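You operate a simulated robot arm through the tools that you are given. There is no shell and no other tool.

The job below is to be done with a simulated two-armed robot. You get a single attempt, and the scene is never put back.

## Task
Pack up the table mirror: lamp off, cord wound in, glass upright.
Fine: lamp switch OFF before the plug comes out; plug in the plug rest; crank to its stop; the dock stays plugged in.

The check looks at the end state, three seconds after you hand in, the way a careful person would. Anything else that was tipped, shoved, dropped, spilled or broken makes it a failure.

## Robot
Two 6-joint arms with two-finger parallel grippers on one trunk that stands fixed in place. Base frame: the origin is at the foot of the trunk, x ahead of it, y to its left, z up. Readings come in m, rad, newtons and seconds.
The left shoulder is at [0.05, 0.17, 1.304], the right one opposite. Each reaches about 1.092 m from its shoulder. Payload 1.57 kg a hand.
Tool frame (each hand has its own): the origin (TCP) lies between the finger pads and is the grasp point; the fingertips stand 0.03 m ahead of it; z points along the fingers, y is the line along which they close. The gripper opens to 0.08 m. The fingers are 0.017 m wide and 0.012 m thick; the gripper's body (0.04 by 0.082 m) begins 0.08 m behind the TCP.
Orientation is that of the tool frame in the base frame, as [roll, pitch, yaw] about the fixed x, y, z axes, in that order (R = Rz(yaw) Ry(pitch) Rx(roll)). With the fingers straight down and closing along the base's y, the tool's x points along the base's -x, its y along +y and its z along -z.

## Interface
- The arms move only by the tool step_arm. It takes "left_motion", "right_motion" or both (then of equal length, played together; a hand with none holds still); each is a list of rows, each an object of numbers (a shift or turn left out is 0, a gripper value left out holds the last): "tx", "ty", "tz": the shift along the tool's x, y, z in m; "wx", "wy", "wz": the turn, a rotation vector about the tool's x, y, z in rad; "gripper": the opening, from 0 (shut) to 1 (fully open). In form: [{"tx": .., "ty": .., "tz": .., "wx": .., "wy": .., "wz": .., "gripper": ..}, ...]. A call has 1 to 20 rows; each row shifts and turns the commanded pose from where the row before left it, along the tool's axes as they then stand. Each row takes 0.2 s and may step no farther than 0.05 m and 0.15 rad from the row before; otherwise, or with a gripper value out of range, the whole call is refused. Where a pose cannot be reached the arm comes as near as it can. A force on the tool above 80 N (or 10 N above the force at the start of the call, whichever is more), or a blocked arm, ends the call early, and 0.2 s more pass. The fingers move at their own pace (about 0.045 m/s each) and stop on an object; they squeeze with about 29 N. The grip force told is the motor's: it shows also when the fingers shut on nothing. Time passes only in rows, and 0.2 s behind the last, so rows that do not move let the fingers close. It gives the time, the measured TCP pose, the force on the tool (base axes), the opening and the grip force at its end, in the units of the frame above (readings bear some noise), with the torque about the TCP (base axes, N m) and any sound that the robot's microphone picked up.
- Cameras (640 x 400 px; columns grow to the right, rows downward): "scene" is now at [0.0278, -0.0368, 1.8726]; the picture's right is [-0.47, -0.88, 0.00], its down [-0.66, 0.35, -0.66] and it looks along [0.59, -0.31, -0.75] (base axes); focal length 316 px, centre (320, 200). "left" rides on the left gripper at [0.072, 0.007, -0.122] in its tool frame; the picture's right is [-0.09, 1.00, 0.00], its down [-0.84, -0.08, -0.54] and it looks along [-0.54, -0.05, 0.84] (tool axes); focal length 238 px, centre (320, 200). "right" rides on the right gripper at [0.072, -0.007, -0.122] in its tool frame; the picture's right is [0.09, 1.00, 0.00], its down [-0.84, 0.08, -0.54] and it looks along [-0.54, 0.05, 0.84] (tool axes); focal length 238 px, centre (320, 200). There is no depth. A picture from a camera that has moved, and an enlarged one, comes with that camera's place and axes in the base frame and with its lens.
- capture(camera): a new picture of that camera. The clock stands still meanwhile.
- raise_lower(by): slides the trunk up (or, below 0, down) by that many m; the arms and the scene camera ride with it, the base frame stays. It gives what a move gives, with no picture.
- pan_tilt(pan, tilt): turns the head with the scene camera to pan (to the left, within 1.501 rad either way) and tilt (down, from -0.506 to 1.204), counted from straight ahead of the robot. It gives what a move gives.
- close_up(camera, box): a new picture of the part [left, top, right, bottom] of that camera's present view, enlarged. The clock stands still meanwhile.
- hand_in(): hands the job in; it is judged then, once.

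Nothing tells you positions but the pictures and the camera data. Unless the task says otherwise, let go and move clear before handing in.

The tools are called as name(argument=value, ...) on one line, values as JSON. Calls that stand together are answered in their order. step_arm: Moves the arms, as the interface text tells. Its arguments: {"type":"object","properties":{"left_motion":{"type":"array","items":{"type":"object","properties":{"tx":{"type":"number"},"ty":{"type":"number"},"tz":{"type":"number"},"wx":{"type":"number"},"wy":{"type":"number"},"wz":{"type":"number"},"gripper":{"type":"number"}}}},"right_motion":{"type":"array","items":{"type":"object","properties":{"tx":{"type":"number"},"ty":{"type":"number"},"tz":{"type":"number"},"wx":{"type":"number"},"wy":{"type":"number"},"wz":{"type":"number"},"gripper":{"type":"number"}}}}},"required":[]} The other tools are called the same way: raise_lower (by) moves the trunk up or down; pan_tilt (pan, tilt) turns the head that bears the scene camera; capture (camera) takes a picture; close_up (camera, box) takes an enlarged picture of a part of a camera's view; hand_in () hands the job in.

At the start:

```text
time: 0.0
left_position: [0.6433, -0.0287, 1.1937]
left_tool_rot: [3.141, 0.002, -3.142]
left_wrist_force: [0.3, 0.4, -0.2]
left_moment: [0.03, 0.02, -0.01]
left_width: 0.08
left_grasp_force: 0.1
right_position: [0.4723, -0.5167, 1.1936]
right_tool_rot: [-3.141, 0.001, -3.141]
right_wrist_force: [-0.1, 0.9, 0.0]
right_moment: [0.01, 0.02, 0.0]
right_width: 0.0799
right_grasp_force: 0.0
trunk travel left (down, up): [-0.919, 0.051]
head pan, tilt (commanded): [-0.487, 0.846]
```

scene: 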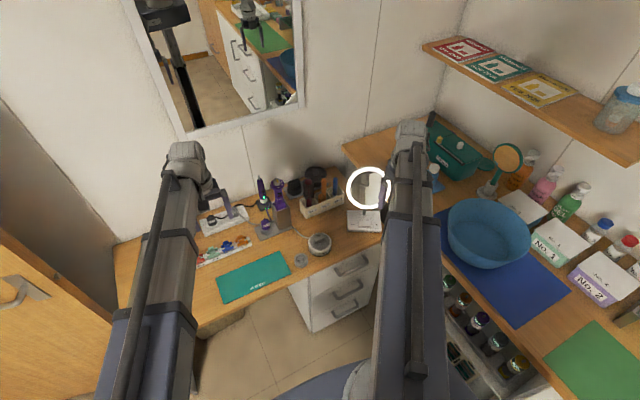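
right: 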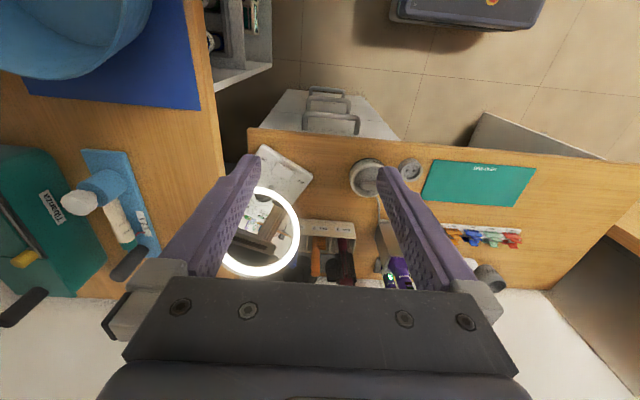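
left: 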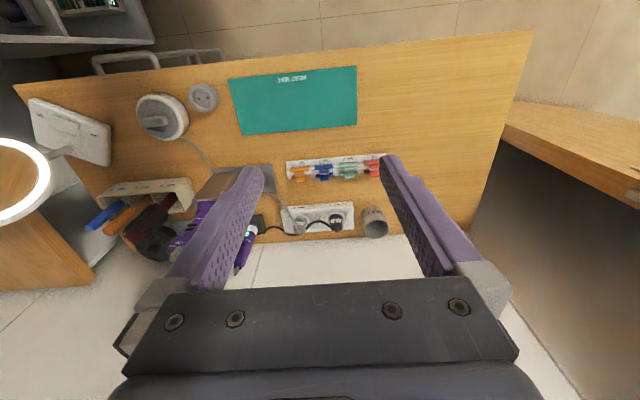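

I see a salon table against the wall with a ring-lit table mirror on a white base, a crank reel (round drum), a small round disc (perhaps the plug rest), and a power strip at the wall holding two plugs. I'll look closer at each before moving anything.

close_up(camera="scene", box=[190, 160, 400, 300])

close_up(camera="left", box=[0, 60, 240, 280])

close_up(camera="left", box=[180, 130, 420, 280])

close_up(camera="right", box=[210, 130, 440, 300])

```text
2.86 times, centred on (295, 230) of scene
camera zoom: at [0.0278, -0.0368, 1.8726], right [-0.47, -0.88, 0.0], down [-0.66, 0.35, -0.66], along [0.59, -0.31, -0.75], focal length 902 px, centre (391, 114)
```

zoom: 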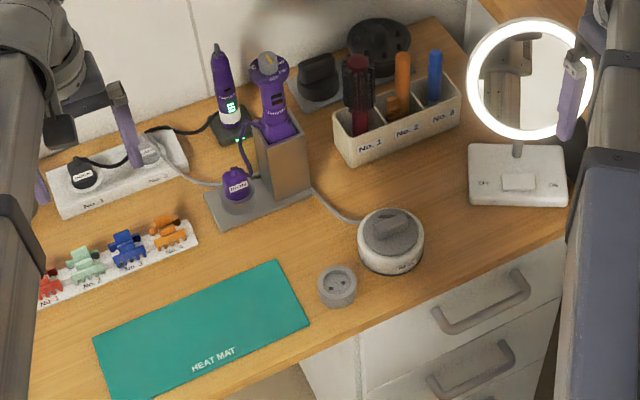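

```text
1.82 times, centred on (120, 170) of left
camera zoom: at [0.5694, -0.021, 1.3153], right [0.09, 1.0, 0.0], down [0.84, -0.08, 0.54], along [0.54, -0.05, -0.84], focal length 433 px, centre (684, 254)
```

zoom: 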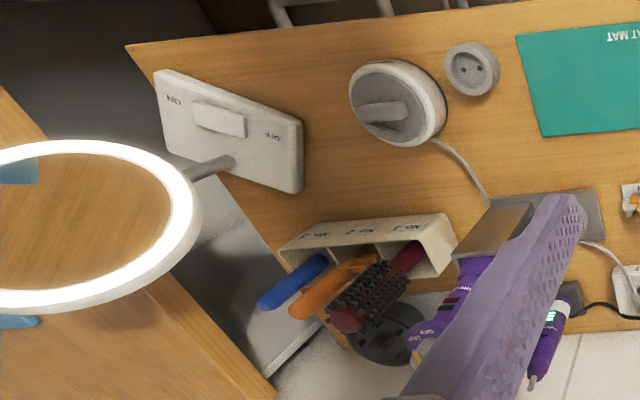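

```text
2.67 times, centred on (300, 205) of left
camera zoom: at [0.5694, -0.021, 1.3153], right [0.09, 1.0, 0.0], down [0.84, -0.08, 0.54], along [0.54, -0.05, -0.84], focal length 636 px, centre (373, 187)
```

zoom: 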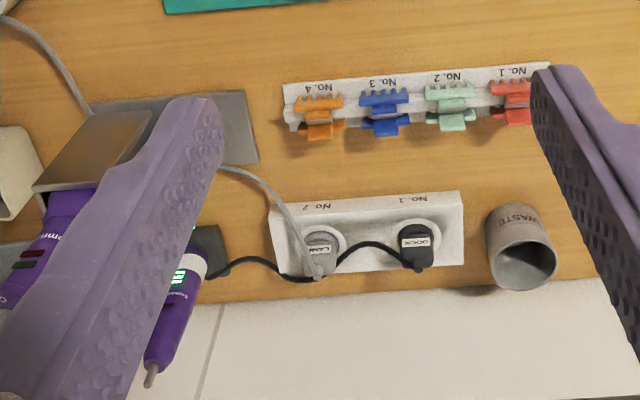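

```text
2.35 times, centred on (325, 215) of right
camera zoom: at [0.4012, -0.5229, 1.3165], right [-0.09, 1.0, 0.0], down [0.84, 0.08, 0.54], along [0.54, 0.05, -0.84], focal length 561 px, centre (308, 165)
```

zoom: 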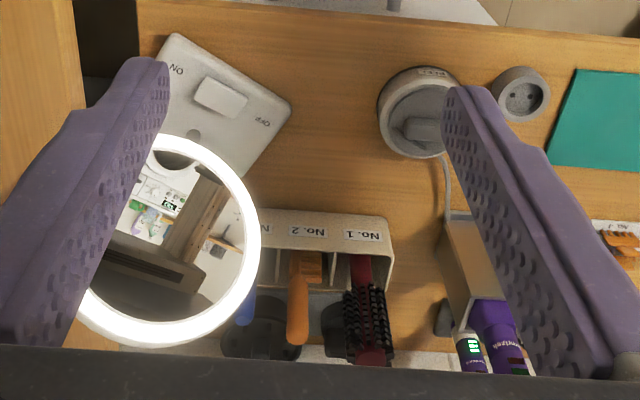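

The lamp plug and the dock plug both sit in the strip near (0.97, -0.11, 0.80) and (0.975, -0.01, 0.80). The crank reel is near (0.665, -0.37, 0.80), with the two-holed plug rest beside it. I'll zoom in on the switch labels, the reel markings and the mirror.

close_up(camera="scene", box=[335, 155, 405, 240])

close_up(camera="left", box=[20, 80, 120, 180])

close_up(camera="left", box=[125, 70, 235, 155])

close_up(camera="scene", box=[285, 220, 345, 275])

close_up(camera="left", box=[270, 190, 370, 250])

close_up(camera="right", box=[250, 140, 330, 200])

```text
4.71 times, centred on (370, 198) of scene
camera zoom: at [0.0278, -0.0368, 1.8726], right [-0.47, -0.88, 0.0], down [-0.66, 0.35, -0.66], along [0.59, -0.31, -0.75], focal length 1486 px, centre (85, 212)
```

zoom: 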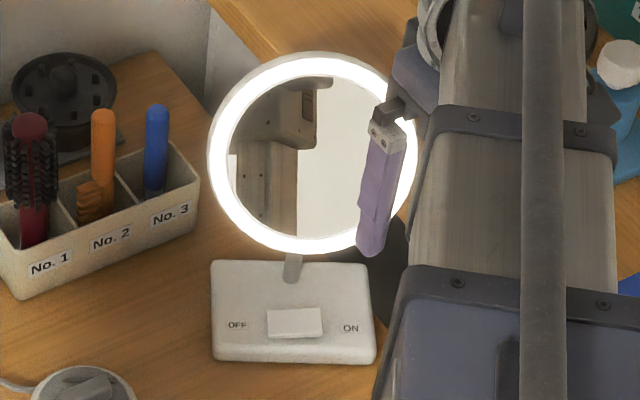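

```text
4.00 times, centred on (70, 130) of left
camera zoom: at [0.5694, -0.021, 1.3153], right [0.09, 1.0, 0.0], down [0.84, -0.08, 0.54], along [0.54, -0.05, -0.84], focal length 953 px, centre (1320, 480)
```

zoom: 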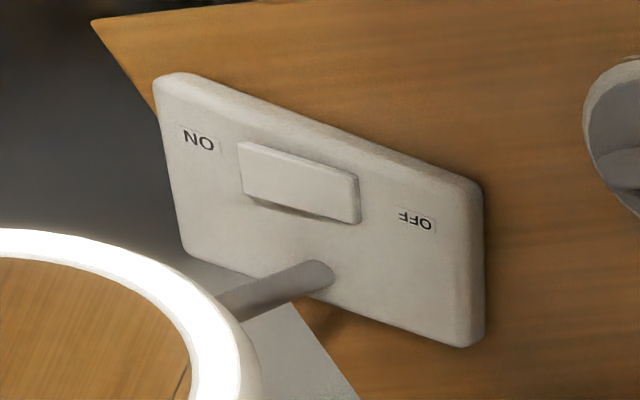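

```text
4.71 times, centred on (180, 112) of left
camera zoom: at [0.5694, -0.021, 1.3153], right [0.09, 1.0, 0.0], down [0.84, -0.08, 0.54], along [0.54, -0.05, -0.84], focal length 1122 px, centre (979, 612)
```

zoom: 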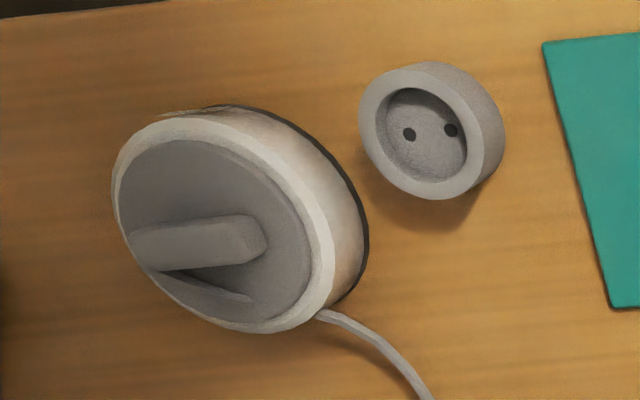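

```text
7.27 times, centred on (315, 248) of scene
camera zoom: at [0.0278, -0.0368, 1.8726], right [-0.47, -0.88, 0.0], down [-0.66, 0.35, -0.66], along [0.59, -0.31, -0.75], focal length 2296 px, centre (356, -146)
```

zoom: 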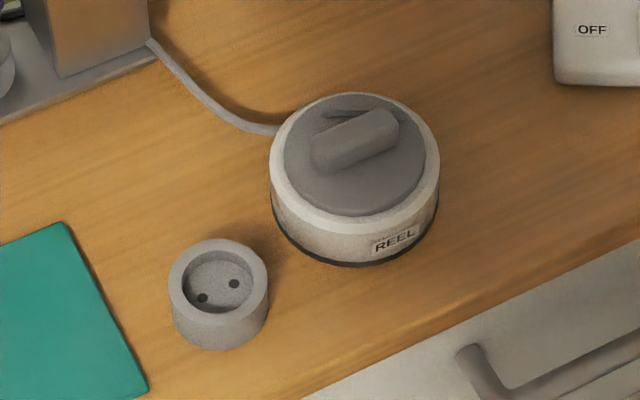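

```text
6.40 times, centred on (320, 220) of left
camera zoom: at [0.5694, -0.021, 1.3153], right [0.09, 1.0, 0.0], down [0.84, -0.08, 0.54], along [0.54, -0.05, -0.84], focal length 1525 px, centre (320, 72)
```

zoom: 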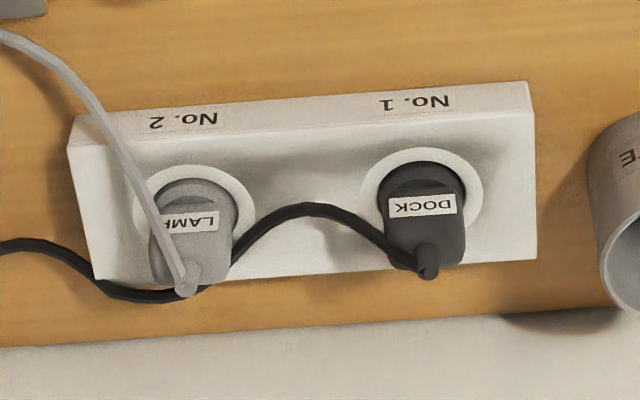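

```text
6.67 times, centred on (290, 170) of right
camera zoom: at [0.4012, -0.5229, 1.3165], right [-0.09, 1.0, 0.0], down [0.84, 0.08, 0.54], along [0.54, 0.05, -0.84], focal length 1589 px, centre (520, 400)
```

zoom: 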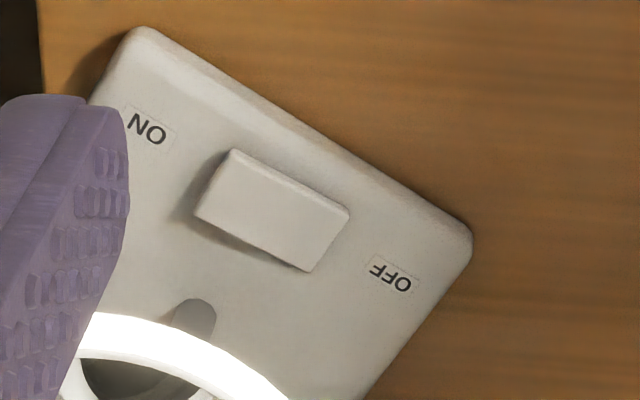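

The lamp is on, and its rocker centre is near (0.66, -0.58, 0.805) with OFF on the +y/+x end. The mirror glass is centred near (0.72, -0.62, 0.955), the plug rest near (0.64, -0.27) and the reel near (0.665, -0.37). I'll lower the trunk so the arms can work at table height.

raise_lower(by=-0.2)

```text
time: 2.2
left_position: [0.6433, -0.0297, 0.9944]
left_tool_rot: [3.139, 0.002, -3.141]
left_wrist_force: [-0.4, 0.2, -0.5]
left_moment: [-0.04, -0.03, -0.01]
left_width: 0.0798
left_grasp_force: 0.0
right_position: [0.4726, -0.5169, 0.9944]
right_tool_rot: [3.141, 0.0, 3.142]
right_wrist_force: [0.0, 0.3, 0.0]
right_moment: [-0.01, -0.01, 0.0]
right_width: 0.0802
right_grasp_force: 0.1
trunk travel left (down, up): [-0.719, 0.251]
head pan, tilt (commanded): [-0.487, 0.846]
```

The trunk came down 0.2 m with no contact. I'll look again from all three cameras.

capture(camera="scene")

capture(camera="right")

capture(camera="left")

```text
taken
camera scene: at [0.0277, -0.0367, 1.6727], right [-0.47, -0.88, 0.0], down [-0.66, 0.35, -0.66], along [0.59, -0.31, -0.75], focal length 316 px, centre (320, 200)
```

scene: 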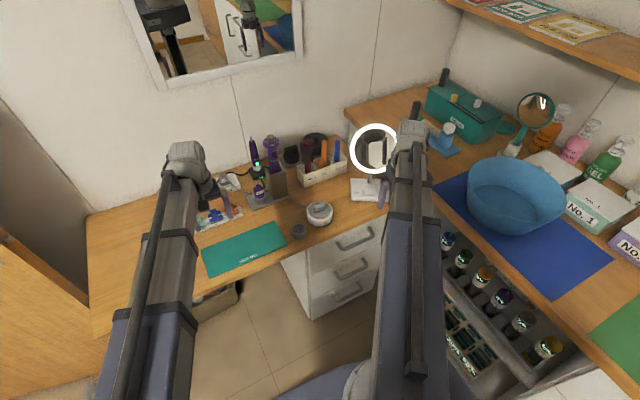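

```text
taken
camera right: at [0.4011, -0.5229, 1.1166], right [-0.09, 1.0, 0.0], down [0.84, 0.08, 0.54], along [0.54, 0.05, -0.84], focal length 238 px, centre (320, 200)
```

right: 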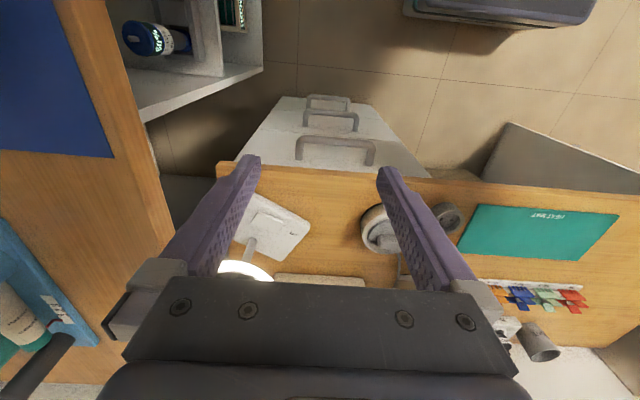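

```text
taken
camera left: at [0.5693, -0.021, 1.1154], right [0.09, 1.0, 0.0], down [0.84, -0.08, 0.54], along [0.54, -0.05, -0.84], focal length 238 px, centre (320, 200)
```

left: 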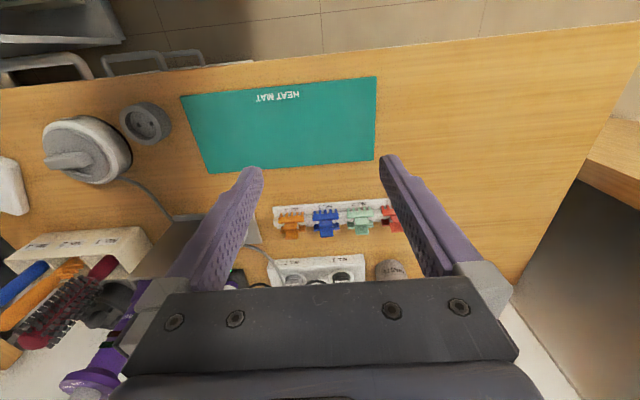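

The way is clear. To judge the glass's tilt and read the reel, I'll turn the left hand so its camera looks toward the mirror from the +y side.

step_arm(left_motion=[{"wz": 0.14}, {"wz": 0.14}, {"wz": 0.14}, {"wz": 0.14}, {"wz": 0.14}, {"wz": 0.14}, {"wz": 0.14}, {"wz": 0.14}, {"wz": 0.14}, {"wz": 0.14}, {"wz": 0.14}, {"wy": -0.13}, {"wy": -0.13}, {"wy": -0.13}])

capture(camera="left")

```text
time: 5.2
left_position: [0.643, -0.0279, 1.0107]
left_tool_rot: [3.14, 0.391, 1.602]
left_wrist_force: [0.8, 0.8, -1.3]
left_moment: [0.03, -0.01, -0.01]
left_width: 0.0799
left_grasp_force: 0.0
left hand out of reach, approached as far as the arm can: row 13, 14
right_position: [0.4732, -0.5174, 0.9938]
right_tool_rot: [3.141, 0.0, -3.141]
right_wrist_force: [0.0, 0.2, -0.3]
right_moment: [0.01, -0.02, 0.0]
right_width: 0.0801
right_grasp_force: 0.0
trunk travel left (down, up): [-0.719, 0.251]
head pan, tilt (commanded): [-0.487, 0.846]
```

```text
taken
camera left: at [0.6446, 0.0854, 1.0955], right [1.0, -0.05, 0.04], down [-0.06, -0.57, 0.82], along [-0.02, -0.82, -0.57], focal length 238 px, centre (320, 200)
```

left: 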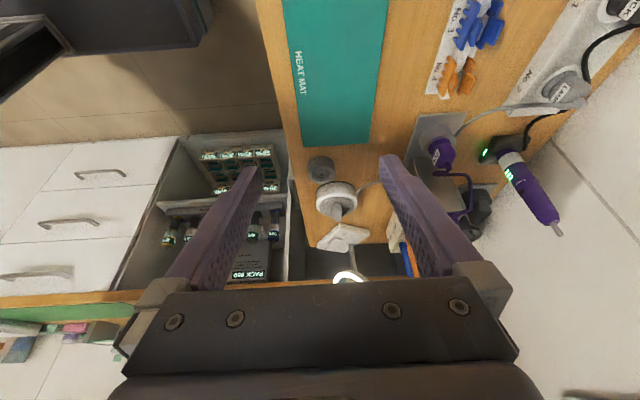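

The gripper hides that side view, so I'll judge the mirror with the right hand. I'm turning the right hand to line up with the mirror base, which is yawed about 31°, and moving it in front of the rocker for a close look.

step_arm(right_motion=[{"wz": 0.13525}, {"wz": 0.13525}, {"wz": 0.13525}, {"wz": 0.13525}, {"tx": -0.037, "ty": 0.0097, "tz": 0.005}, {"tx": -0.037, "ty": 0.0097, "tz": 0.005}, {"tx": -0.037, "ty": 0.0097, "tz": 0.005}, {"tx": -0.037, "ty": 0.0097, "tz": 0.005}, {}])

capture(camera="right")

capture(camera="scene")

```text
time: 7.2
left_position: [0.6424, -0.0281, 1.0112]
left_tool_rot: [3.14, 0.39, 1.602]
left_wrist_force: [0.1, -0.7, -0.3]
left_moment: [0.01, -0.01, -0.01]
left_width: 0.08
left_grasp_force: 0.1
right_position: [0.6174, -0.5607, 0.9958]
right_tool_rot: [-3.141, 0.0, 2.601]
right_wrist_force: [-0.4, 0.3, 0.2]
right_moment: [0.03, 0.0, -0.01]
right_width: 0.0799
right_grasp_force: 0.2
right hand out of reach, approached as far as the arm can: row 5, 6, 7, 8
trunk travel left (down, up): [-0.719, 0.251]
head pan, tilt (commanded): [-0.487, 0.846]
```

```text
taken
camera right: at [0.5527, -0.5296, 1.1167], right [0.43, 0.9, 0.0], down [0.76, -0.36, 0.54], along [0.49, -0.24, -0.84], focal length 238 px, centre (320, 200)
```

right: 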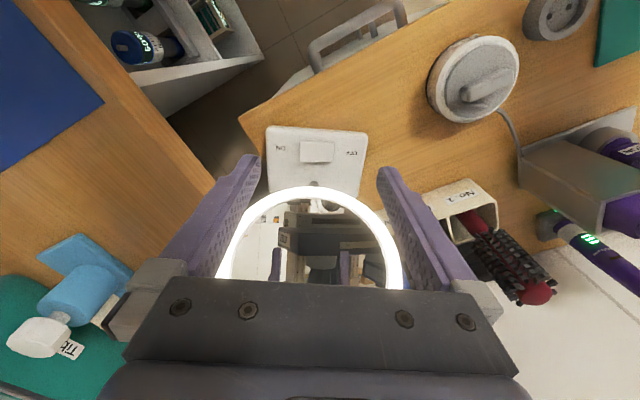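

```text
taken
camera scene: at [0.0273, -0.0366, 1.6727], right [-0.47, -0.88, 0.0], down [-0.66, 0.35, -0.66], along [0.59, -0.31, -0.75], focal length 316 px, centre (320, 200)
```

scene: 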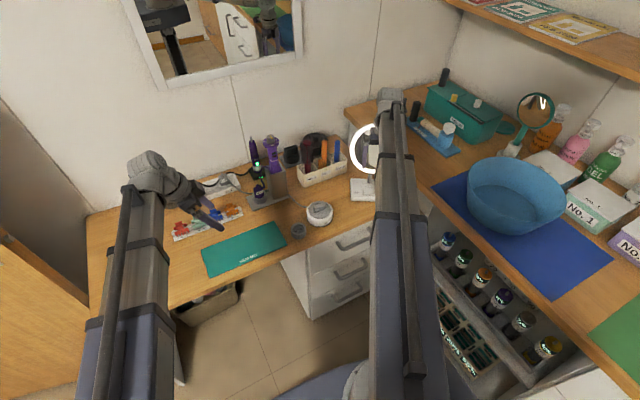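

The right hand can't go lower with its fingers straight down at this trunk height, so the trunk has to bring it down. I'll lower it in a small step; the hand is in front of the glass with about 0.1 m to spare.

raise_lower(by=-0.08)

capture(camera="right")

capture(camera="left")

capture(camera="scene")

```text
time: 8.3
left_position: [0.6423, -0.0284, 0.9317]
left_tool_rot: [3.141, 0.389, 1.601]
left_wrist_force: [0.0, 0.4, -0.7]
left_moment: [-0.02, -0.03, 0.0]
left_width: 0.0801
left_grasp_force: 0.0
right_position: [0.6187, -0.5611, 0.9136]
right_tool_rot: [-3.142, -0.001, 2.601]
right_wrist_force: [0.5, 0.1, 0.1]
right_moment: [0.03, 0.0, -0.06]
right_width: 0.08
right_grasp_force: 0.0
trunk travel left (down, up): [-0.639, 0.331]
head pan, tilt (commanded): [-0.487, 0.846]
```

```text
taken
camera right: at [0.5528, -0.5297, 1.0366], right [0.43, 0.9, 0.0], down [0.76, -0.36, 0.54], along [0.49, -0.24, -0.84], focal length 238 px, centre (320, 200)
```

right: 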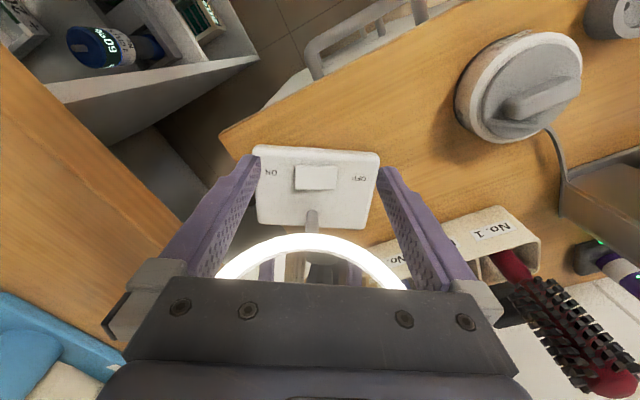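

```text
taken
camera left: at [0.6446, 0.0852, 1.0156], right [1.0, -0.05, 0.04], down [-0.06, -0.57, 0.82], along [-0.02, -0.82, -0.57], focal length 238 px, centre (320, 200)
```

left: 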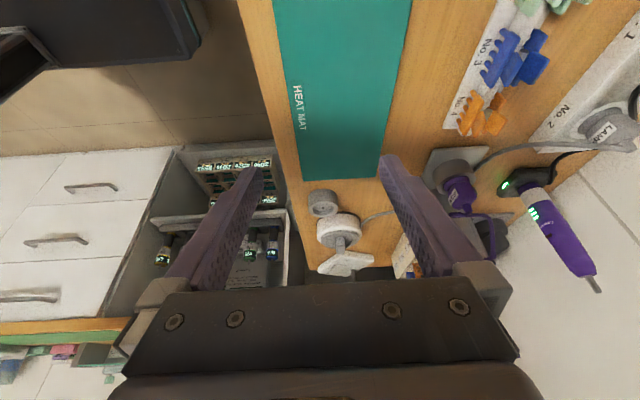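

```text
taken
camera scene: at [0.0276, -0.0367, 1.5927], right [-0.47, -0.88, 0.0], down [-0.66, 0.35, -0.66], along [0.59, -0.31, -0.75], focal length 316 px, centre (320, 200)
```

scene: 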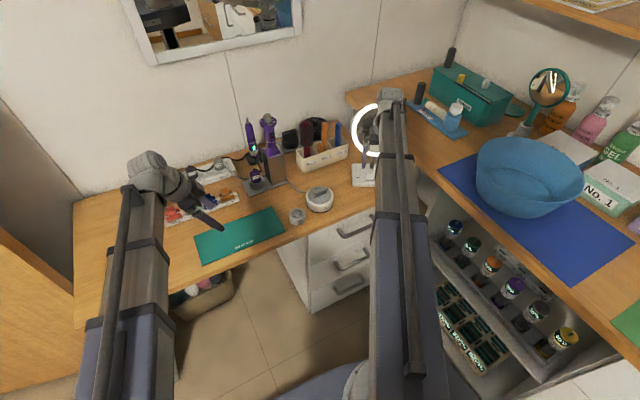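

The mirror base is now well framed in the right camera. I'll zoom in to locate the rocker and labels precisely.

close_up(camera="right", box=[240, 130, 400, 230])

close_up(camera="scene", box=[330, 90, 420, 200])

close_up(camera="right", box=[430, 0, 640, 150])

```text
4.00 times, centred on (320, 180) of right
camera zoom: at [0.5528, -0.5297, 1.0366], right [0.43, 0.9, 0.0], down [0.76, -0.36, 0.54], along [0.49, -0.24, -0.84], focal length 953 px, centre (320, 280)
```

zoom: 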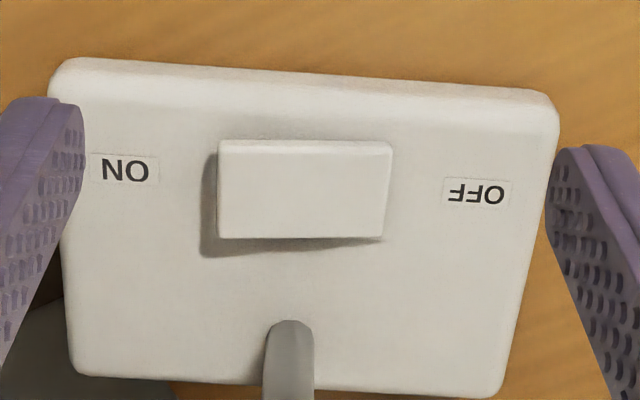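

```text
3.64 times, centred on (375, 145) of scene
camera zoom: at [0.0276, -0.0367, 1.5927], right [-0.47, -0.88, 0.0], down [-0.66, 0.35, -0.66], along [0.59, -0.31, -0.75], focal length 1148 px, centre (120, 400)
```

zoom: 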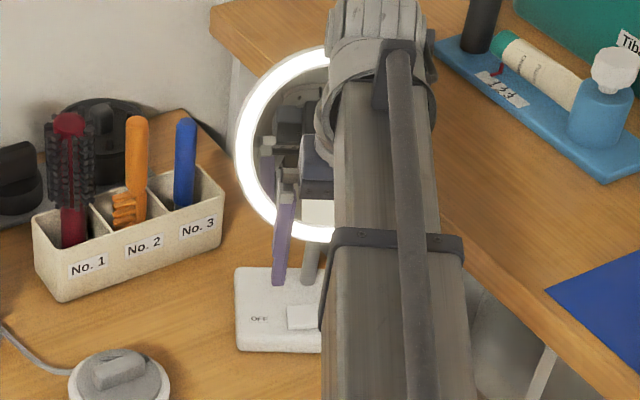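

```text
2.67 times, centred on (535, 75) of right
camera zoom: at [0.5528, -0.5297, 1.0366], right [0.43, 0.9, 0.0], down [0.76, -0.36, 0.54], along [0.49, -0.24, -0.84], focal length 636 px, centre (-253, 533)
```

zoom: 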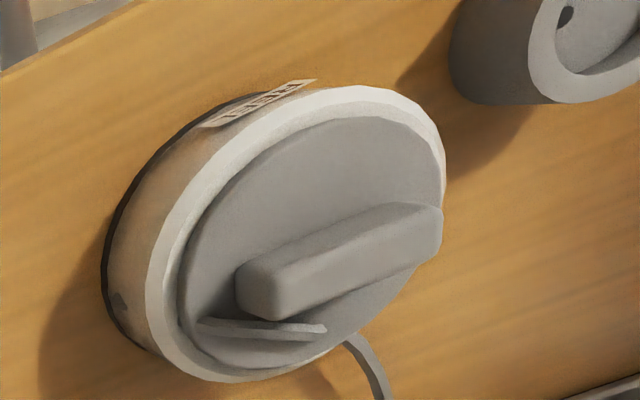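

The glass leans back about 30°, so its bottom edge sits 2–3 cm behind the rocker; I'll press on the rocker's front OFF corner. The trunk must go lower for reach, so I'll first lift the right hand a little and pull the left hand back off the table.

step_arm(right_motion=[{"tz": -0.04}, {"tz": -0.04}, {"tz": -0.04}, {}, {}, {}, {}, {}, {}], left_motion=[{"wy": 0.13}, {"wy": 0.13}, {"wy": 0.13}, {"ty": -0.045, "tz": -0.02}, {"ty": -0.045, "tz": -0.02}, {"ty": -0.045, "tz": -0.02}, {"ty": -0.045, "tz": -0.02}, {"ty": -0.045, "tz": -0.02}, {}])

```text
time: 10.3
left_position: [0.4147, -0.0369, 0.9156]
left_tool_rot: [3.14, -0.001, 1.602]
left_wrist_force: [-0.2, 0.4, 0.3]
left_moment: [-0.01, 0.0, -0.01]
left_width: 0.0798
left_grasp_force: 0.0
left hand out of reach, approached as far as the arm can: row 1, 2, 4, 5, 6, 7, 8
right_position: [0.6187, -0.5622, 0.9141]
right_tool_rot: [3.141, 0.0, 2.6]
right_wrist_force: [-0.3, -0.9, -0.6]
right_moment: [0.0, -0.01, -0.01]
right_width: 0.0802
right_grasp_force: 0.1
right hand out of reach, approached as far as the arm can: row 1, 2, 3
trunk travel left (down, up): [-0.639, 0.331]
head pan, tilt (commanded): [-0.487, 0.846]
```

Commanding the hands up changed nothing: the height seems tied to the trunk while the fingers point down. I'll test that with a small downward command on the right hand, which has 8 cm of clearance below it.

step_arm(right_motion=[{"tz": 0.02}, {}])

```text
time: 10.9
left_position: [0.4132, -0.0371, 0.9144]
left_tool_rot: [3.141, 0.0, 1.601]
left_wrist_force: [0.2, 0.4, -0.2]
left_moment: [0.0, 0.0, -0.01]
left_width: 0.0802
left_grasp_force: 0.0
right_position: [0.6187, -0.5626, 0.9151]
right_tool_rot: [3.141, 0.0, 2.6]
right_wrist_force: [-0.3, -0.4, 0.1]
right_moment: [-0.02, 0.01, -0.02]
right_width: 0.08
right_grasp_force: 0.2
right hand out of reach, approached as far as the arm can: row 1
trunk travel left (down, up): [-0.639, 0.331]
head pan, tilt (commanded): [-0.487, 0.846]
```

That confirms it: the arm extends at a fixed height, so only the trunk sets height. I'll close the right gripper and place it over the front OFF corner of the rocker at about (0.660, -0.570), then lower with the trunk.

step_arm(right_motion=[{"gripper": 0}, {"gripper": 0}, {"gripper": 0}, {"gripper": 0}, {"gripper": 0}, {"tx": -0.0195, "ty": 0.0074}, {"tx": -0.0195, "ty": 0.0074}, {}])

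capture(camera="right")

capture(camera="scene")

```text
time: 12.7
left_position: [0.4128, -0.0377, 0.9147]
left_tool_rot: [3.14, 0.0, 1.602]
left_wrist_force: [0.6, 0.6, 0.2]
left_moment: [-0.01, 0.01, -0.01]
left_width: 0.0801
left_grasp_force: 0.0
right_position: [0.6594, -0.5719, 0.9144]
right_tool_rot: [-3.141, 0.0, 2.599]
right_wrist_force: [0.3, 0.2, -0.2]
right_moment: [-0.01, -0.02, 0.01]
right_width: 0.0
right_grasp_force: 21.1
trunk travel left (down, up): [-0.639, 0.331]
head pan, tilt (commanded): [-0.487, 0.846]
```

```text
taken
camera right: at [0.5942, -0.539, 1.0366], right [0.43, 0.9, 0.0], down [0.76, -0.36, 0.54], along [0.49, -0.24, -0.84], focal length 238 px, centre (320, 200)
```

right: 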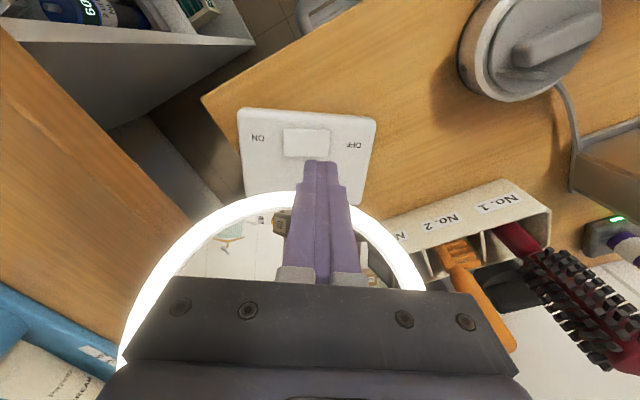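

```text
taken
camera scene: at [0.0276, -0.0367, 1.5926], right [-0.47, -0.88, 0.0], down [-0.66, 0.35, -0.66], along [0.59, -0.31, -0.75], focal length 316 px, centre (320, 200)
```

scene: 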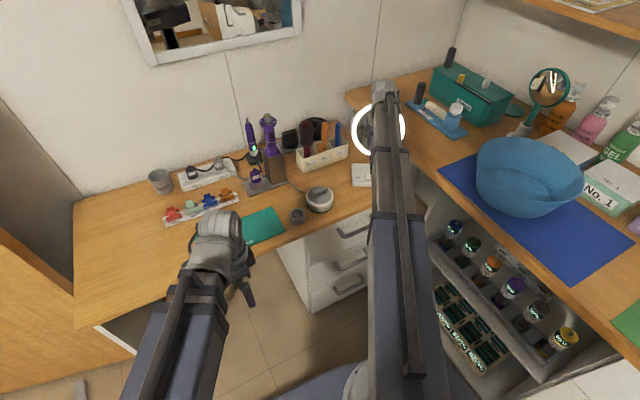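

close_up(camera="right", box=[230, 95, 390, 195])

close_up(camera="scene", box=[330, 80, 430, 200])

```text
4.00 times, centred on (310, 145) of right
camera zoom: at [0.5942, -0.539, 1.0366], right [0.43, 0.9, 0.0], down [0.76, -0.36, 0.54], along [0.49, -0.24, -0.84], focal length 953 px, centre (360, 420)
```

zoom: 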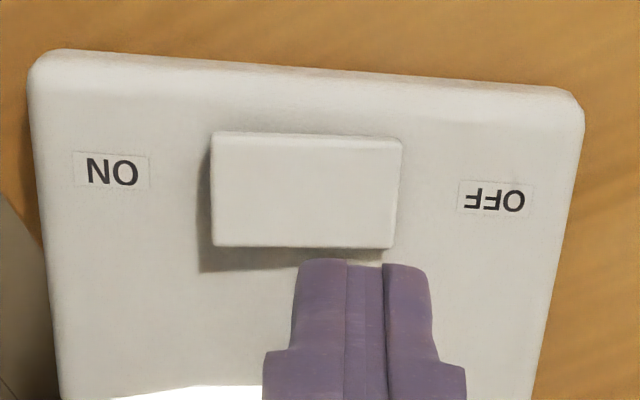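

```text
3.33 times, centred on (380, 140) of scene
camera zoom: at [0.0276, -0.0367, 1.5926], right [-0.47, -0.88, 0.0], down [-0.66, 0.35, -0.66], along [0.59, -0.31, -0.75], focal length 1052 px, centre (120, 400)
```

zoom: 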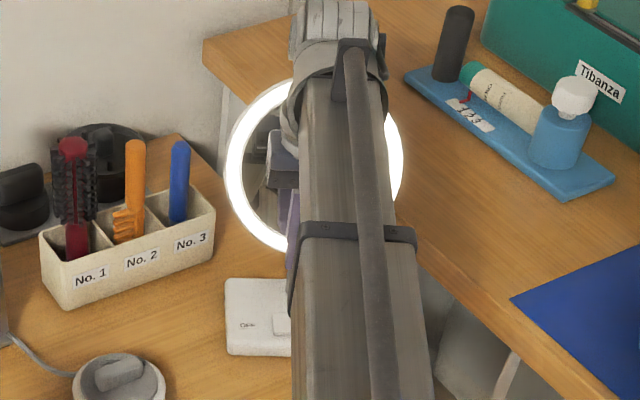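

Lowering straight down from here puts the closed fingers on the OFF half of the rocker, near its front edge. I'll bring the trunk down 0.065 m to just above it, then go on in small steps while watching the force.

raise_lower(by=-0.065)

capture(camera="right")

capture(camera="scene")

```text
time: 13.8
left_position: [0.4141, -0.0372, 0.8484]
left_tool_rot: [3.141, 0.001, 1.601]
left_wrist_force: [-1.1, 0.4, 0.1]
left_moment: [-0.03, 0.04, -0.03]
left_width: 0.0801
left_grasp_force: 0.1
right_position: [0.6595, -0.5699, 0.8502]
right_tool_rot: [-3.141, 0.001, 2.601]
right_wrist_force: [-0.2, 0.2, -0.6]
right_moment: [0.04, -0.03, 0.03]
right_width: 0.0
right_grasp_force: 21.3
trunk travel left (down, up): [-0.574, 0.396]
head pan, tilt (commanded): [-0.487, 0.846]
```

```text
taken
camera right: at [0.5941, -0.5391, 0.9716], right [0.43, 0.9, 0.0], down [0.76, -0.36, 0.54], along [0.49, -0.24, -0.84], focal length 238 px, centre (320, 200)
```

right: 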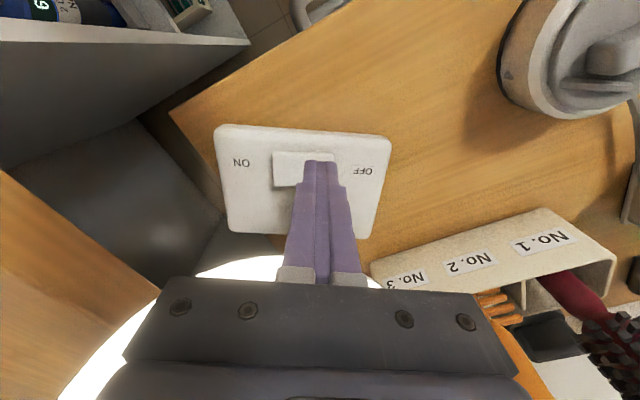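

```text
taken
camera scene: at [0.0276, -0.0367, 1.5277], right [-0.47, -0.88, 0.0], down [-0.66, 0.35, -0.66], along [0.59, -0.31, -0.75], focal length 316 px, centre (320, 200)
```

scene: 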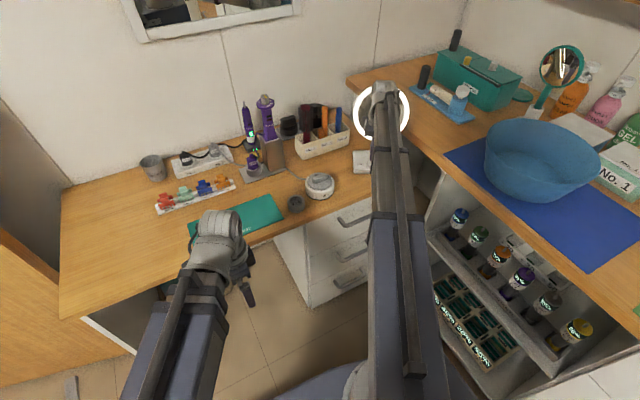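

close_up(camera="right", box=[200, 110, 400, 235])

```text
3.20 times, centred on (300, 172) of right
camera zoom: at [0.5941, -0.5391, 0.9716], right [0.43, 0.9, 0.0], down [0.76, -0.36, 0.54], along [0.49, -0.24, -0.84], focal length 763 px, centre (384, 288)
```

zoom: 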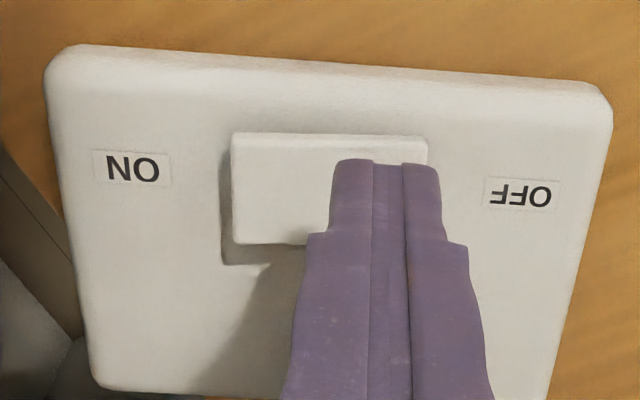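

The fingers are over the OFF half. I'll lower gently.

raise_lower(by=-0.01)

```text
time: 14.4
left_position: [0.4129, -0.0372, 0.8391]
left_tool_rot: [3.139, -0.001, 1.603]
left_wrist_force: [0.6, 0.2, 0.2]
left_moment: [0.0, -0.01, -0.02]
left_width: 0.08
left_grasp_force: 0.1
right_position: [0.6593, -0.5722, 0.8391]
right_tool_rot: [-3.141, 0.001, 2.601]
right_wrist_force: [-0.3, -1.0, 0.1]
right_moment: [0.03, 0.01, 0.0]
right_width: 0.0
right_grasp_force: 21.8
trunk travel left (down, up): [-0.564, 0.406]
head pan, tilt (commanded): [-0.487, 0.846]
```

raise_lower(by=-0.005)

```text
time: 14.9
left_position: [0.4143, -0.0381, 0.8332]
left_tool_rot: [3.14, 0.001, 1.6]
left_wrist_force: [0.5, -0.5, 0.0]
left_moment: [0.02, -0.01, 0.01]
left_width: 0.08
left_grasp_force: 0.0
right_position: [0.6592, -0.5718, 0.8343]
right_tool_rot: [3.141, 0.0, 2.601]
right_wrist_force: [-0.5, -0.5, 0.5]
right_moment: [-0.05, 0.02, 0.0]
right_width: 0.0003
right_grasp_force: 21.4
trunk travel left (down, up): [-0.559, 0.411]
head pan, tilt (commanded): [-0.487, 0.846]
```

Still no contact with the fingertips at about 0.804, so I'll go on in small steps.

raise_lower(by=-0.004)

close_up(camera="right", box=[200, 110, 400, 235])

```text
time: 15.4
left_position: [0.4147, -0.0378, 0.8313]
left_tool_rot: [3.141, 0.0, 1.603]
left_wrist_force: [1.0, 1.3, -0.1]
left_moment: [0.0, -0.01, -0.01]
left_width: 0.08
left_grasp_force: 0.0
right_position: [0.6599, -0.5717, 0.8302]
right_tool_rot: [-3.142, 0.0, 2.602]
right_wrist_force: [0.3, 0.3, -0.2]
right_moment: [0.0, 0.01, -0.01]
right_width: 0.0002
right_grasp_force: 21.2
trunk travel left (down, up): [-0.555, 0.415]
head pan, tilt (commanded): [-0.487, 0.846]
```

```text
3.20 times, centred on (300, 172) of right
camera zoom: at [0.5942, -0.5391, 0.9525], right [0.43, 0.9, 0.0], down [0.76, -0.36, 0.54], along [0.49, -0.24, -0.84], focal length 763 px, centre (384, 288)
```

zoom: 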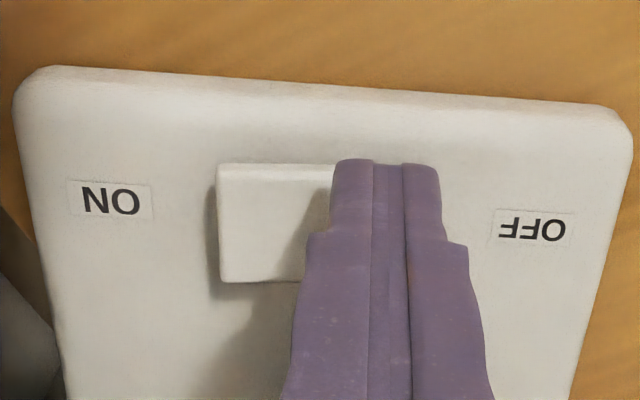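

The fingers are drifting toward the rocker's front edge as they descend. I'll shift 5 mm back, which keeps clear of the glass, before continuing down.

step_arm(right_motion=[{"tx": -0.005, "ty": 0.002}, {}])

raise_lower(by=-0.004)

close_up(camera="right", box=[200, 110, 400, 235])

```text
time: 16.0
left_position: [0.4133, -0.0379, 0.8312]
left_tool_rot: [3.139, -0.001, 1.601]
left_wrist_force: [0.0, 0.1, -0.1]
left_moment: [0.01, -0.05, 0.01]
left_width: 0.08
left_grasp_force: 0.0
right_position: [0.6642, -0.5717, 0.8308]
right_tool_rot: [3.141, 0.0, 2.6]
right_wrist_force: [-1.6, -0.5, 0.7]
right_moment: [0.01, -0.09, -0.04]
right_width: 0.0
right_grasp_force: 21.4
trunk travel left (down, up): [-0.555, 0.415]
head pan, tilt (commanded): [-0.487, 0.846]
```

```text
time: 16.6
left_position: [0.4146, -0.0366, 0.8262]
left_tool_rot: [3.141, 0.0, 1.602]
left_wrist_force: [-0.3, 0.7, -0.4]
left_moment: [0.01, 0.02, -0.01]
left_width: 0.08
left_grasp_force: 0.0
right_position: [0.6651, -0.5713, 0.8259]
right_tool_rot: [-3.141, -0.001, 2.601]
right_wrist_force: [0.0, 0.5, -0.8]
right_moment: [0.02, 0.02, 0.01]
right_width: 0.0
right_grasp_force: 21.4
trunk travel left (down, up): [-0.551, 0.419]
head pan, tilt (commanded): [-0.487, 0.846]
```

```text
3.20 times, centred on (300, 172) of right
camera zoom: at [0.5992, -0.5399, 0.9485], right [0.43, 0.9, 0.0], down [0.76, -0.36, 0.54], along [0.49, -0.24, -0.84], focal length 763 px, centre (384, 288)
```

zoom: 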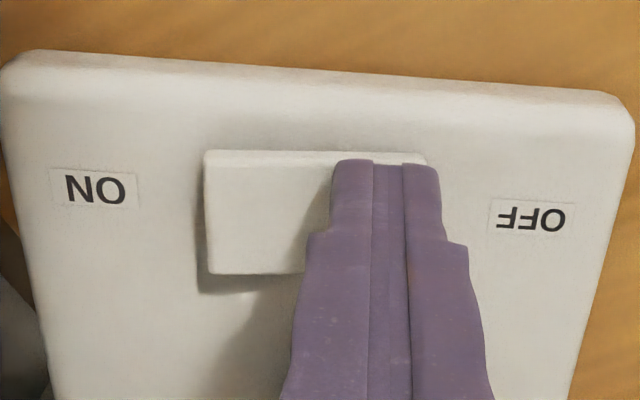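

raise_lower(by=-0.004)

close_up(camera="right", box=[200, 110, 400, 235])

```text
time: 17.1
left_position: [0.4133, -0.0371, 0.8237]
left_tool_rot: [3.14, -0.001, 1.603]
left_wrist_force: [0.2, 0.0, -0.3]
left_moment: [0.02, 0.04, -0.03]
left_width: 0.0802
left_grasp_force: 0.1
right_position: [0.6653, -0.5726, 0.8232]
right_tool_rot: [3.141, -0.001, 2.601]
right_wrist_force: [1.9, -0.3, 7.2]
right_moment: [-0.1, -0.02, 0.02]
right_width: 0.0
right_grasp_force: 21.8
trunk travel left (down, up): [-0.547, 0.423]
head pan, tilt (commanded): [-0.487, 0.846]
```

```text
3.20 times, centred on (300, 172) of right
camera zoom: at [0.599, -0.5398, 0.9451], right [0.43, 0.9, 0.0], down [0.76, -0.36, 0.54], along [0.49, -0.24, -0.84], focal length 763 px, centre (384, 288)
```

zoom: 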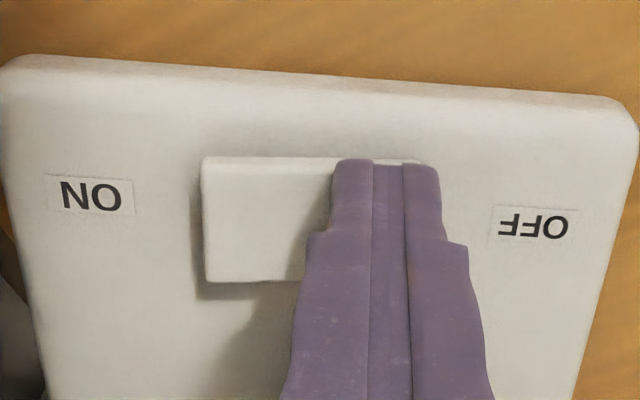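

Contact: 7 N at a fingertip height of about 0.793. I'll press further in small steps until the rocker flips.

raise_lower(by=-0.003)

capture(camera="right")

```text
time: 17.6
left_position: [0.4137, -0.0361, 0.8205]
left_tool_rot: [3.138, 0.001, 1.602]
left_wrist_force: [0.2, 0.3, -0.5]
left_moment: [0.0, 0.0, 0.01]
left_width: 0.0801
left_grasp_force: 0.1
right_position: [0.6642, -0.5715, 0.8221]
right_tool_rot: [-3.139, 0.005, 2.601]
right_wrist_force: [11.0, -8.3, 47.2]
right_moment: [-0.71, -0.16, 0.13]
right_width: 0.0
right_grasp_force: 20.8
trunk travel left (down, up): [-0.544, 0.426]
head pan, tilt (commanded): [-0.487, 0.846]
```

```text
taken
camera right: at [0.5984, -0.5391, 0.9444], right [0.43, 0.9, 0.0], down [0.75, -0.36, 0.55], along [0.49, -0.24, -0.84], focal length 238 px, centre (320, 200)
```

right: 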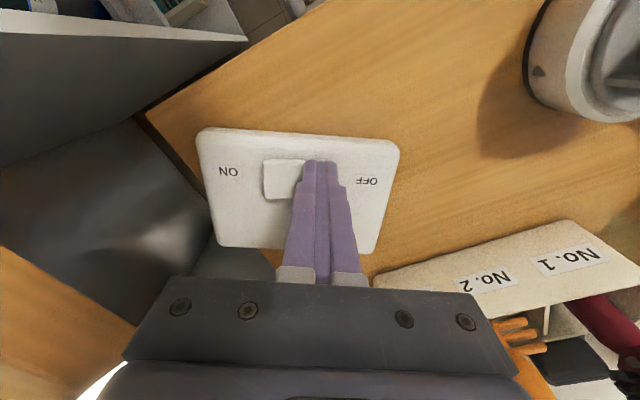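

The force jumped to 47 N with almost no travel, so this end may be bottomed out. I'll back off and check the rocker and whether the lamp changed.

raise_lower(by=0.05)

close_up(camera="right", box=[220, 90, 400, 202])

capture(camera="scene")

capture(camera="right")

```text
time: 18.5
left_position: [0.4153, -0.0379, 0.8698]
left_tool_rot: [3.139, 0.0, 1.604]
left_wrist_force: [-0.7, 0.5, 0.0]
left_moment: [0.03, -0.01, 0.02]
left_width: 0.0798
left_grasp_force: 0.0
right_position: [0.6645, -0.5715, 0.8692]
right_tool_rot: [-3.14, -0.002, 2.601]
right_wrist_force: [-0.2, -0.4, -0.6]
right_moment: [-0.01, 0.0, 0.02]
right_width: 0.0004
right_grasp_force: 21.3
trunk travel left (down, up): [-0.594, 0.376]
head pan, tilt (commanded): [-0.487, 0.846]
```

```text
3.56 times, centred on (310, 146) of right
camera zoom: at [0.5992, -0.5399, 0.9913], right [0.43, 0.9, 0.0], down [0.76, -0.36, 0.54], along [0.49, -0.23, -0.84], focal length 848 px, centre (356, 392)
```

zoom: 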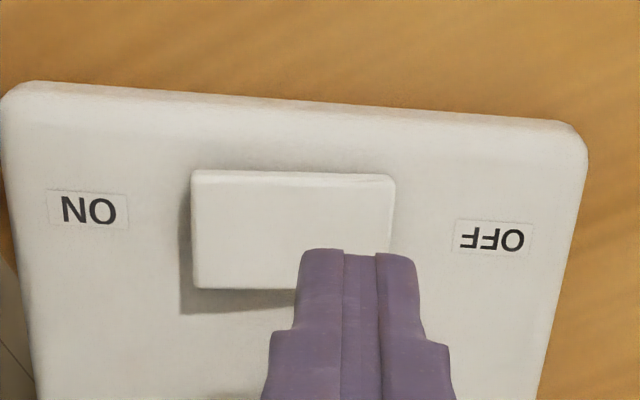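

```text
taken
camera scene: at [0.0279, -0.0369, 1.5476], right [-0.47, -0.88, 0.0], down [-0.66, 0.35, -0.66], along [0.59, -0.31, -0.75], focal length 316 px, centre (320, 200)
```

scene: 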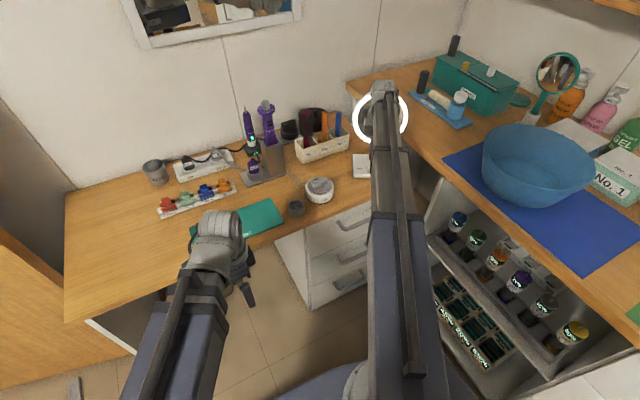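

```text
taken
camera right: at [0.5992, -0.5399, 0.9913], right [0.43, 0.9, 0.0], down [0.76, -0.36, 0.54], along [0.49, -0.23, -0.84], focal length 238 px, centre (320, 200)
```

right: 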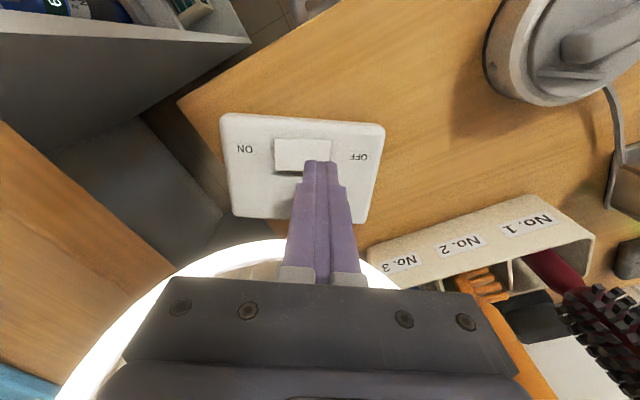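

The lamp is still lit. The shadow tapers from the ON end, so the OFF end is already down and the ON end is the raised one. I'll move over to the raised ON end and see whether it travels.

step_arm(right_motion=[{"tx": -0.001, "ty": -0.016}, {"tx": -0.001, "ty": -0.016}, {}])

raise_lower(by=-0.03)

close_up(camera="right", box=[220, 100, 420, 225])

```text
time: 19.3
left_position: [0.4144, -0.0373, 0.8684]
left_tool_rot: [3.14, 0.0, 1.601]
left_wrist_force: [0.8, 0.2, 0.3]
left_moment: [0.0, -0.02, -0.01]
left_width: 0.0802
left_grasp_force: 0.0
right_position: [0.6497, -0.5991, 0.8689]
right_tool_rot: [-3.141, 0.0, 2.601]
right_wrist_force: [-0.5, 0.3, 1.0]
right_moment: [-0.01, 0.02, 0.01]
right_width: 0.0
right_grasp_force: 21.5
trunk travel left (down, up): [-0.594, 0.376]
head pan, tilt (commanded): [-0.487, 0.846]
```

```text
time: 20.1
left_position: [0.4146, -0.0377, 0.8396]
left_tool_rot: [3.14, 0.0, 1.603]
left_wrist_force: [-0.2, 0.1, 0.5]
left_moment: [-0.02, 0.0, 0.03]
left_width: 0.0798
left_grasp_force: 0.1
right_position: [0.6498, -0.6004, 0.8395]
right_tool_rot: [-3.14, 0.0, 2.6]
right_wrist_force: [-0.1, 0.0, 0.4]
right_moment: [0.04, -0.04, 0.0]
right_width: 0.0004
right_grasp_force: 21.3
trunk travel left (down, up): [-0.564, 0.406]
head pan, tilt (commanded): [-0.487, 0.846]
```

```text
3.20 times, centred on (320, 162) of right
camera zoom: at [0.5844, -0.568, 0.9616], right [0.43, 0.9, 0.0], down [0.76, -0.36, 0.54], along [0.49, -0.24, -0.84], focal length 763 px, centre (320, 320)
```

zoom: 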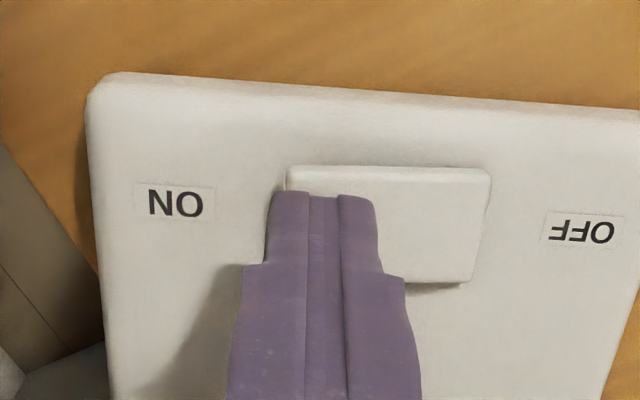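

raise_lower(by=-0.005)

raise_lower(by=-0.004)

```text
time: 20.6
left_position: [0.4137, -0.038, 0.8327]
left_tool_rot: [3.141, 0.001, 1.603]
left_wrist_force: [0.0, 0.4, 0.6]
left_moment: [-0.01, 0.0, 0.03]
left_width: 0.0799
left_grasp_force: 0.0
right_position: [0.649, -0.6, 0.8343]
right_tool_rot: [-3.14, 0.0, 2.6]
right_wrist_force: [0.6, -0.4, 0.1]
right_moment: [0.0, 0.02, 0.01]
right_width: 0.0
right_grasp_force: 21.7
trunk travel left (down, up): [-0.559, 0.411]
head pan, tilt (commanded): [-0.487, 0.846]
```

```text
time: 21.1
left_position: [0.4137, -0.0377, 0.8302]
left_tool_rot: [3.142, -0.001, 1.603]
left_wrist_force: [-0.1, -0.1, 0.9]
left_moment: [0.03, 0.01, -0.03]
left_width: 0.0801
left_grasp_force: 0.1
right_position: [0.6489, -0.6001, 0.8293]
right_tool_rot: [-3.142, 0.0, 2.6]
right_wrist_force: [0.0, -0.3, -0.2]
right_moment: [-0.02, -0.02, 0.02]
right_width: 0.0
right_grasp_force: 21.2
trunk travel left (down, up): [-0.555, 0.415]
head pan, tilt (commanded): [-0.487, 0.846]
```

raise_lower(by=-0.003)

close_up(camera="right", box=[220, 100, 420, 225])

```text
time: 21.7
left_position: [0.4142, -0.0377, 0.8271]
left_tool_rot: [3.14, 0.0, 1.603]
left_wrist_force: [-0.1, 0.1, 0.4]
left_moment: [-0.03, -0.04, 0.03]
left_width: 0.0798
left_grasp_force: 0.0
right_position: [0.65, -0.6, 0.8267]
right_tool_rot: [-3.141, 0.0, 2.6]
right_wrist_force: [0.4, 0.2, 0.4]
right_moment: [-0.02, 0.0, -0.05]
right_width: 0.0
right_grasp_force: 21.3
trunk travel left (down, up): [-0.552, 0.418]
head pan, tilt (commanded): [-0.487, 0.846]
```

```text
3.20 times, centred on (320, 162) of right
camera zoom: at [0.5845, -0.568, 0.9495], right [0.43, 0.9, 0.0], down [0.76, -0.36, 0.54], along [0.49, -0.24, -0.84], focal length 763 px, centre (320, 320)
```

zoom: 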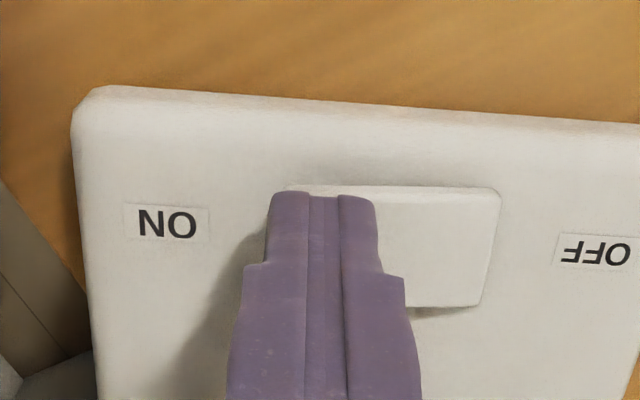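

raise_lower(by=-0.003)

```text
time: 22.2
left_position: [0.4135, -0.0376, 0.8249]
left_tool_rot: [3.14, -0.001, 1.602]
left_wrist_force: [0.3, 1.1, -0.2]
left_moment: [0.01, -0.01, -0.01]
left_width: 0.0798
left_grasp_force: 0.1
right_position: [0.6498, -0.5993, 0.8249]
right_tool_rot: [-3.141, 0.001, 2.601]
right_wrist_force: [-0.5, 0.4, 0.3]
right_moment: [-0.02, 0.01, 0.0]
right_width: 0.0001
right_grasp_force: 20.8
trunk travel left (down, up): [-0.549, 0.421]
head pan, tilt (commanded): [-0.487, 0.846]
```

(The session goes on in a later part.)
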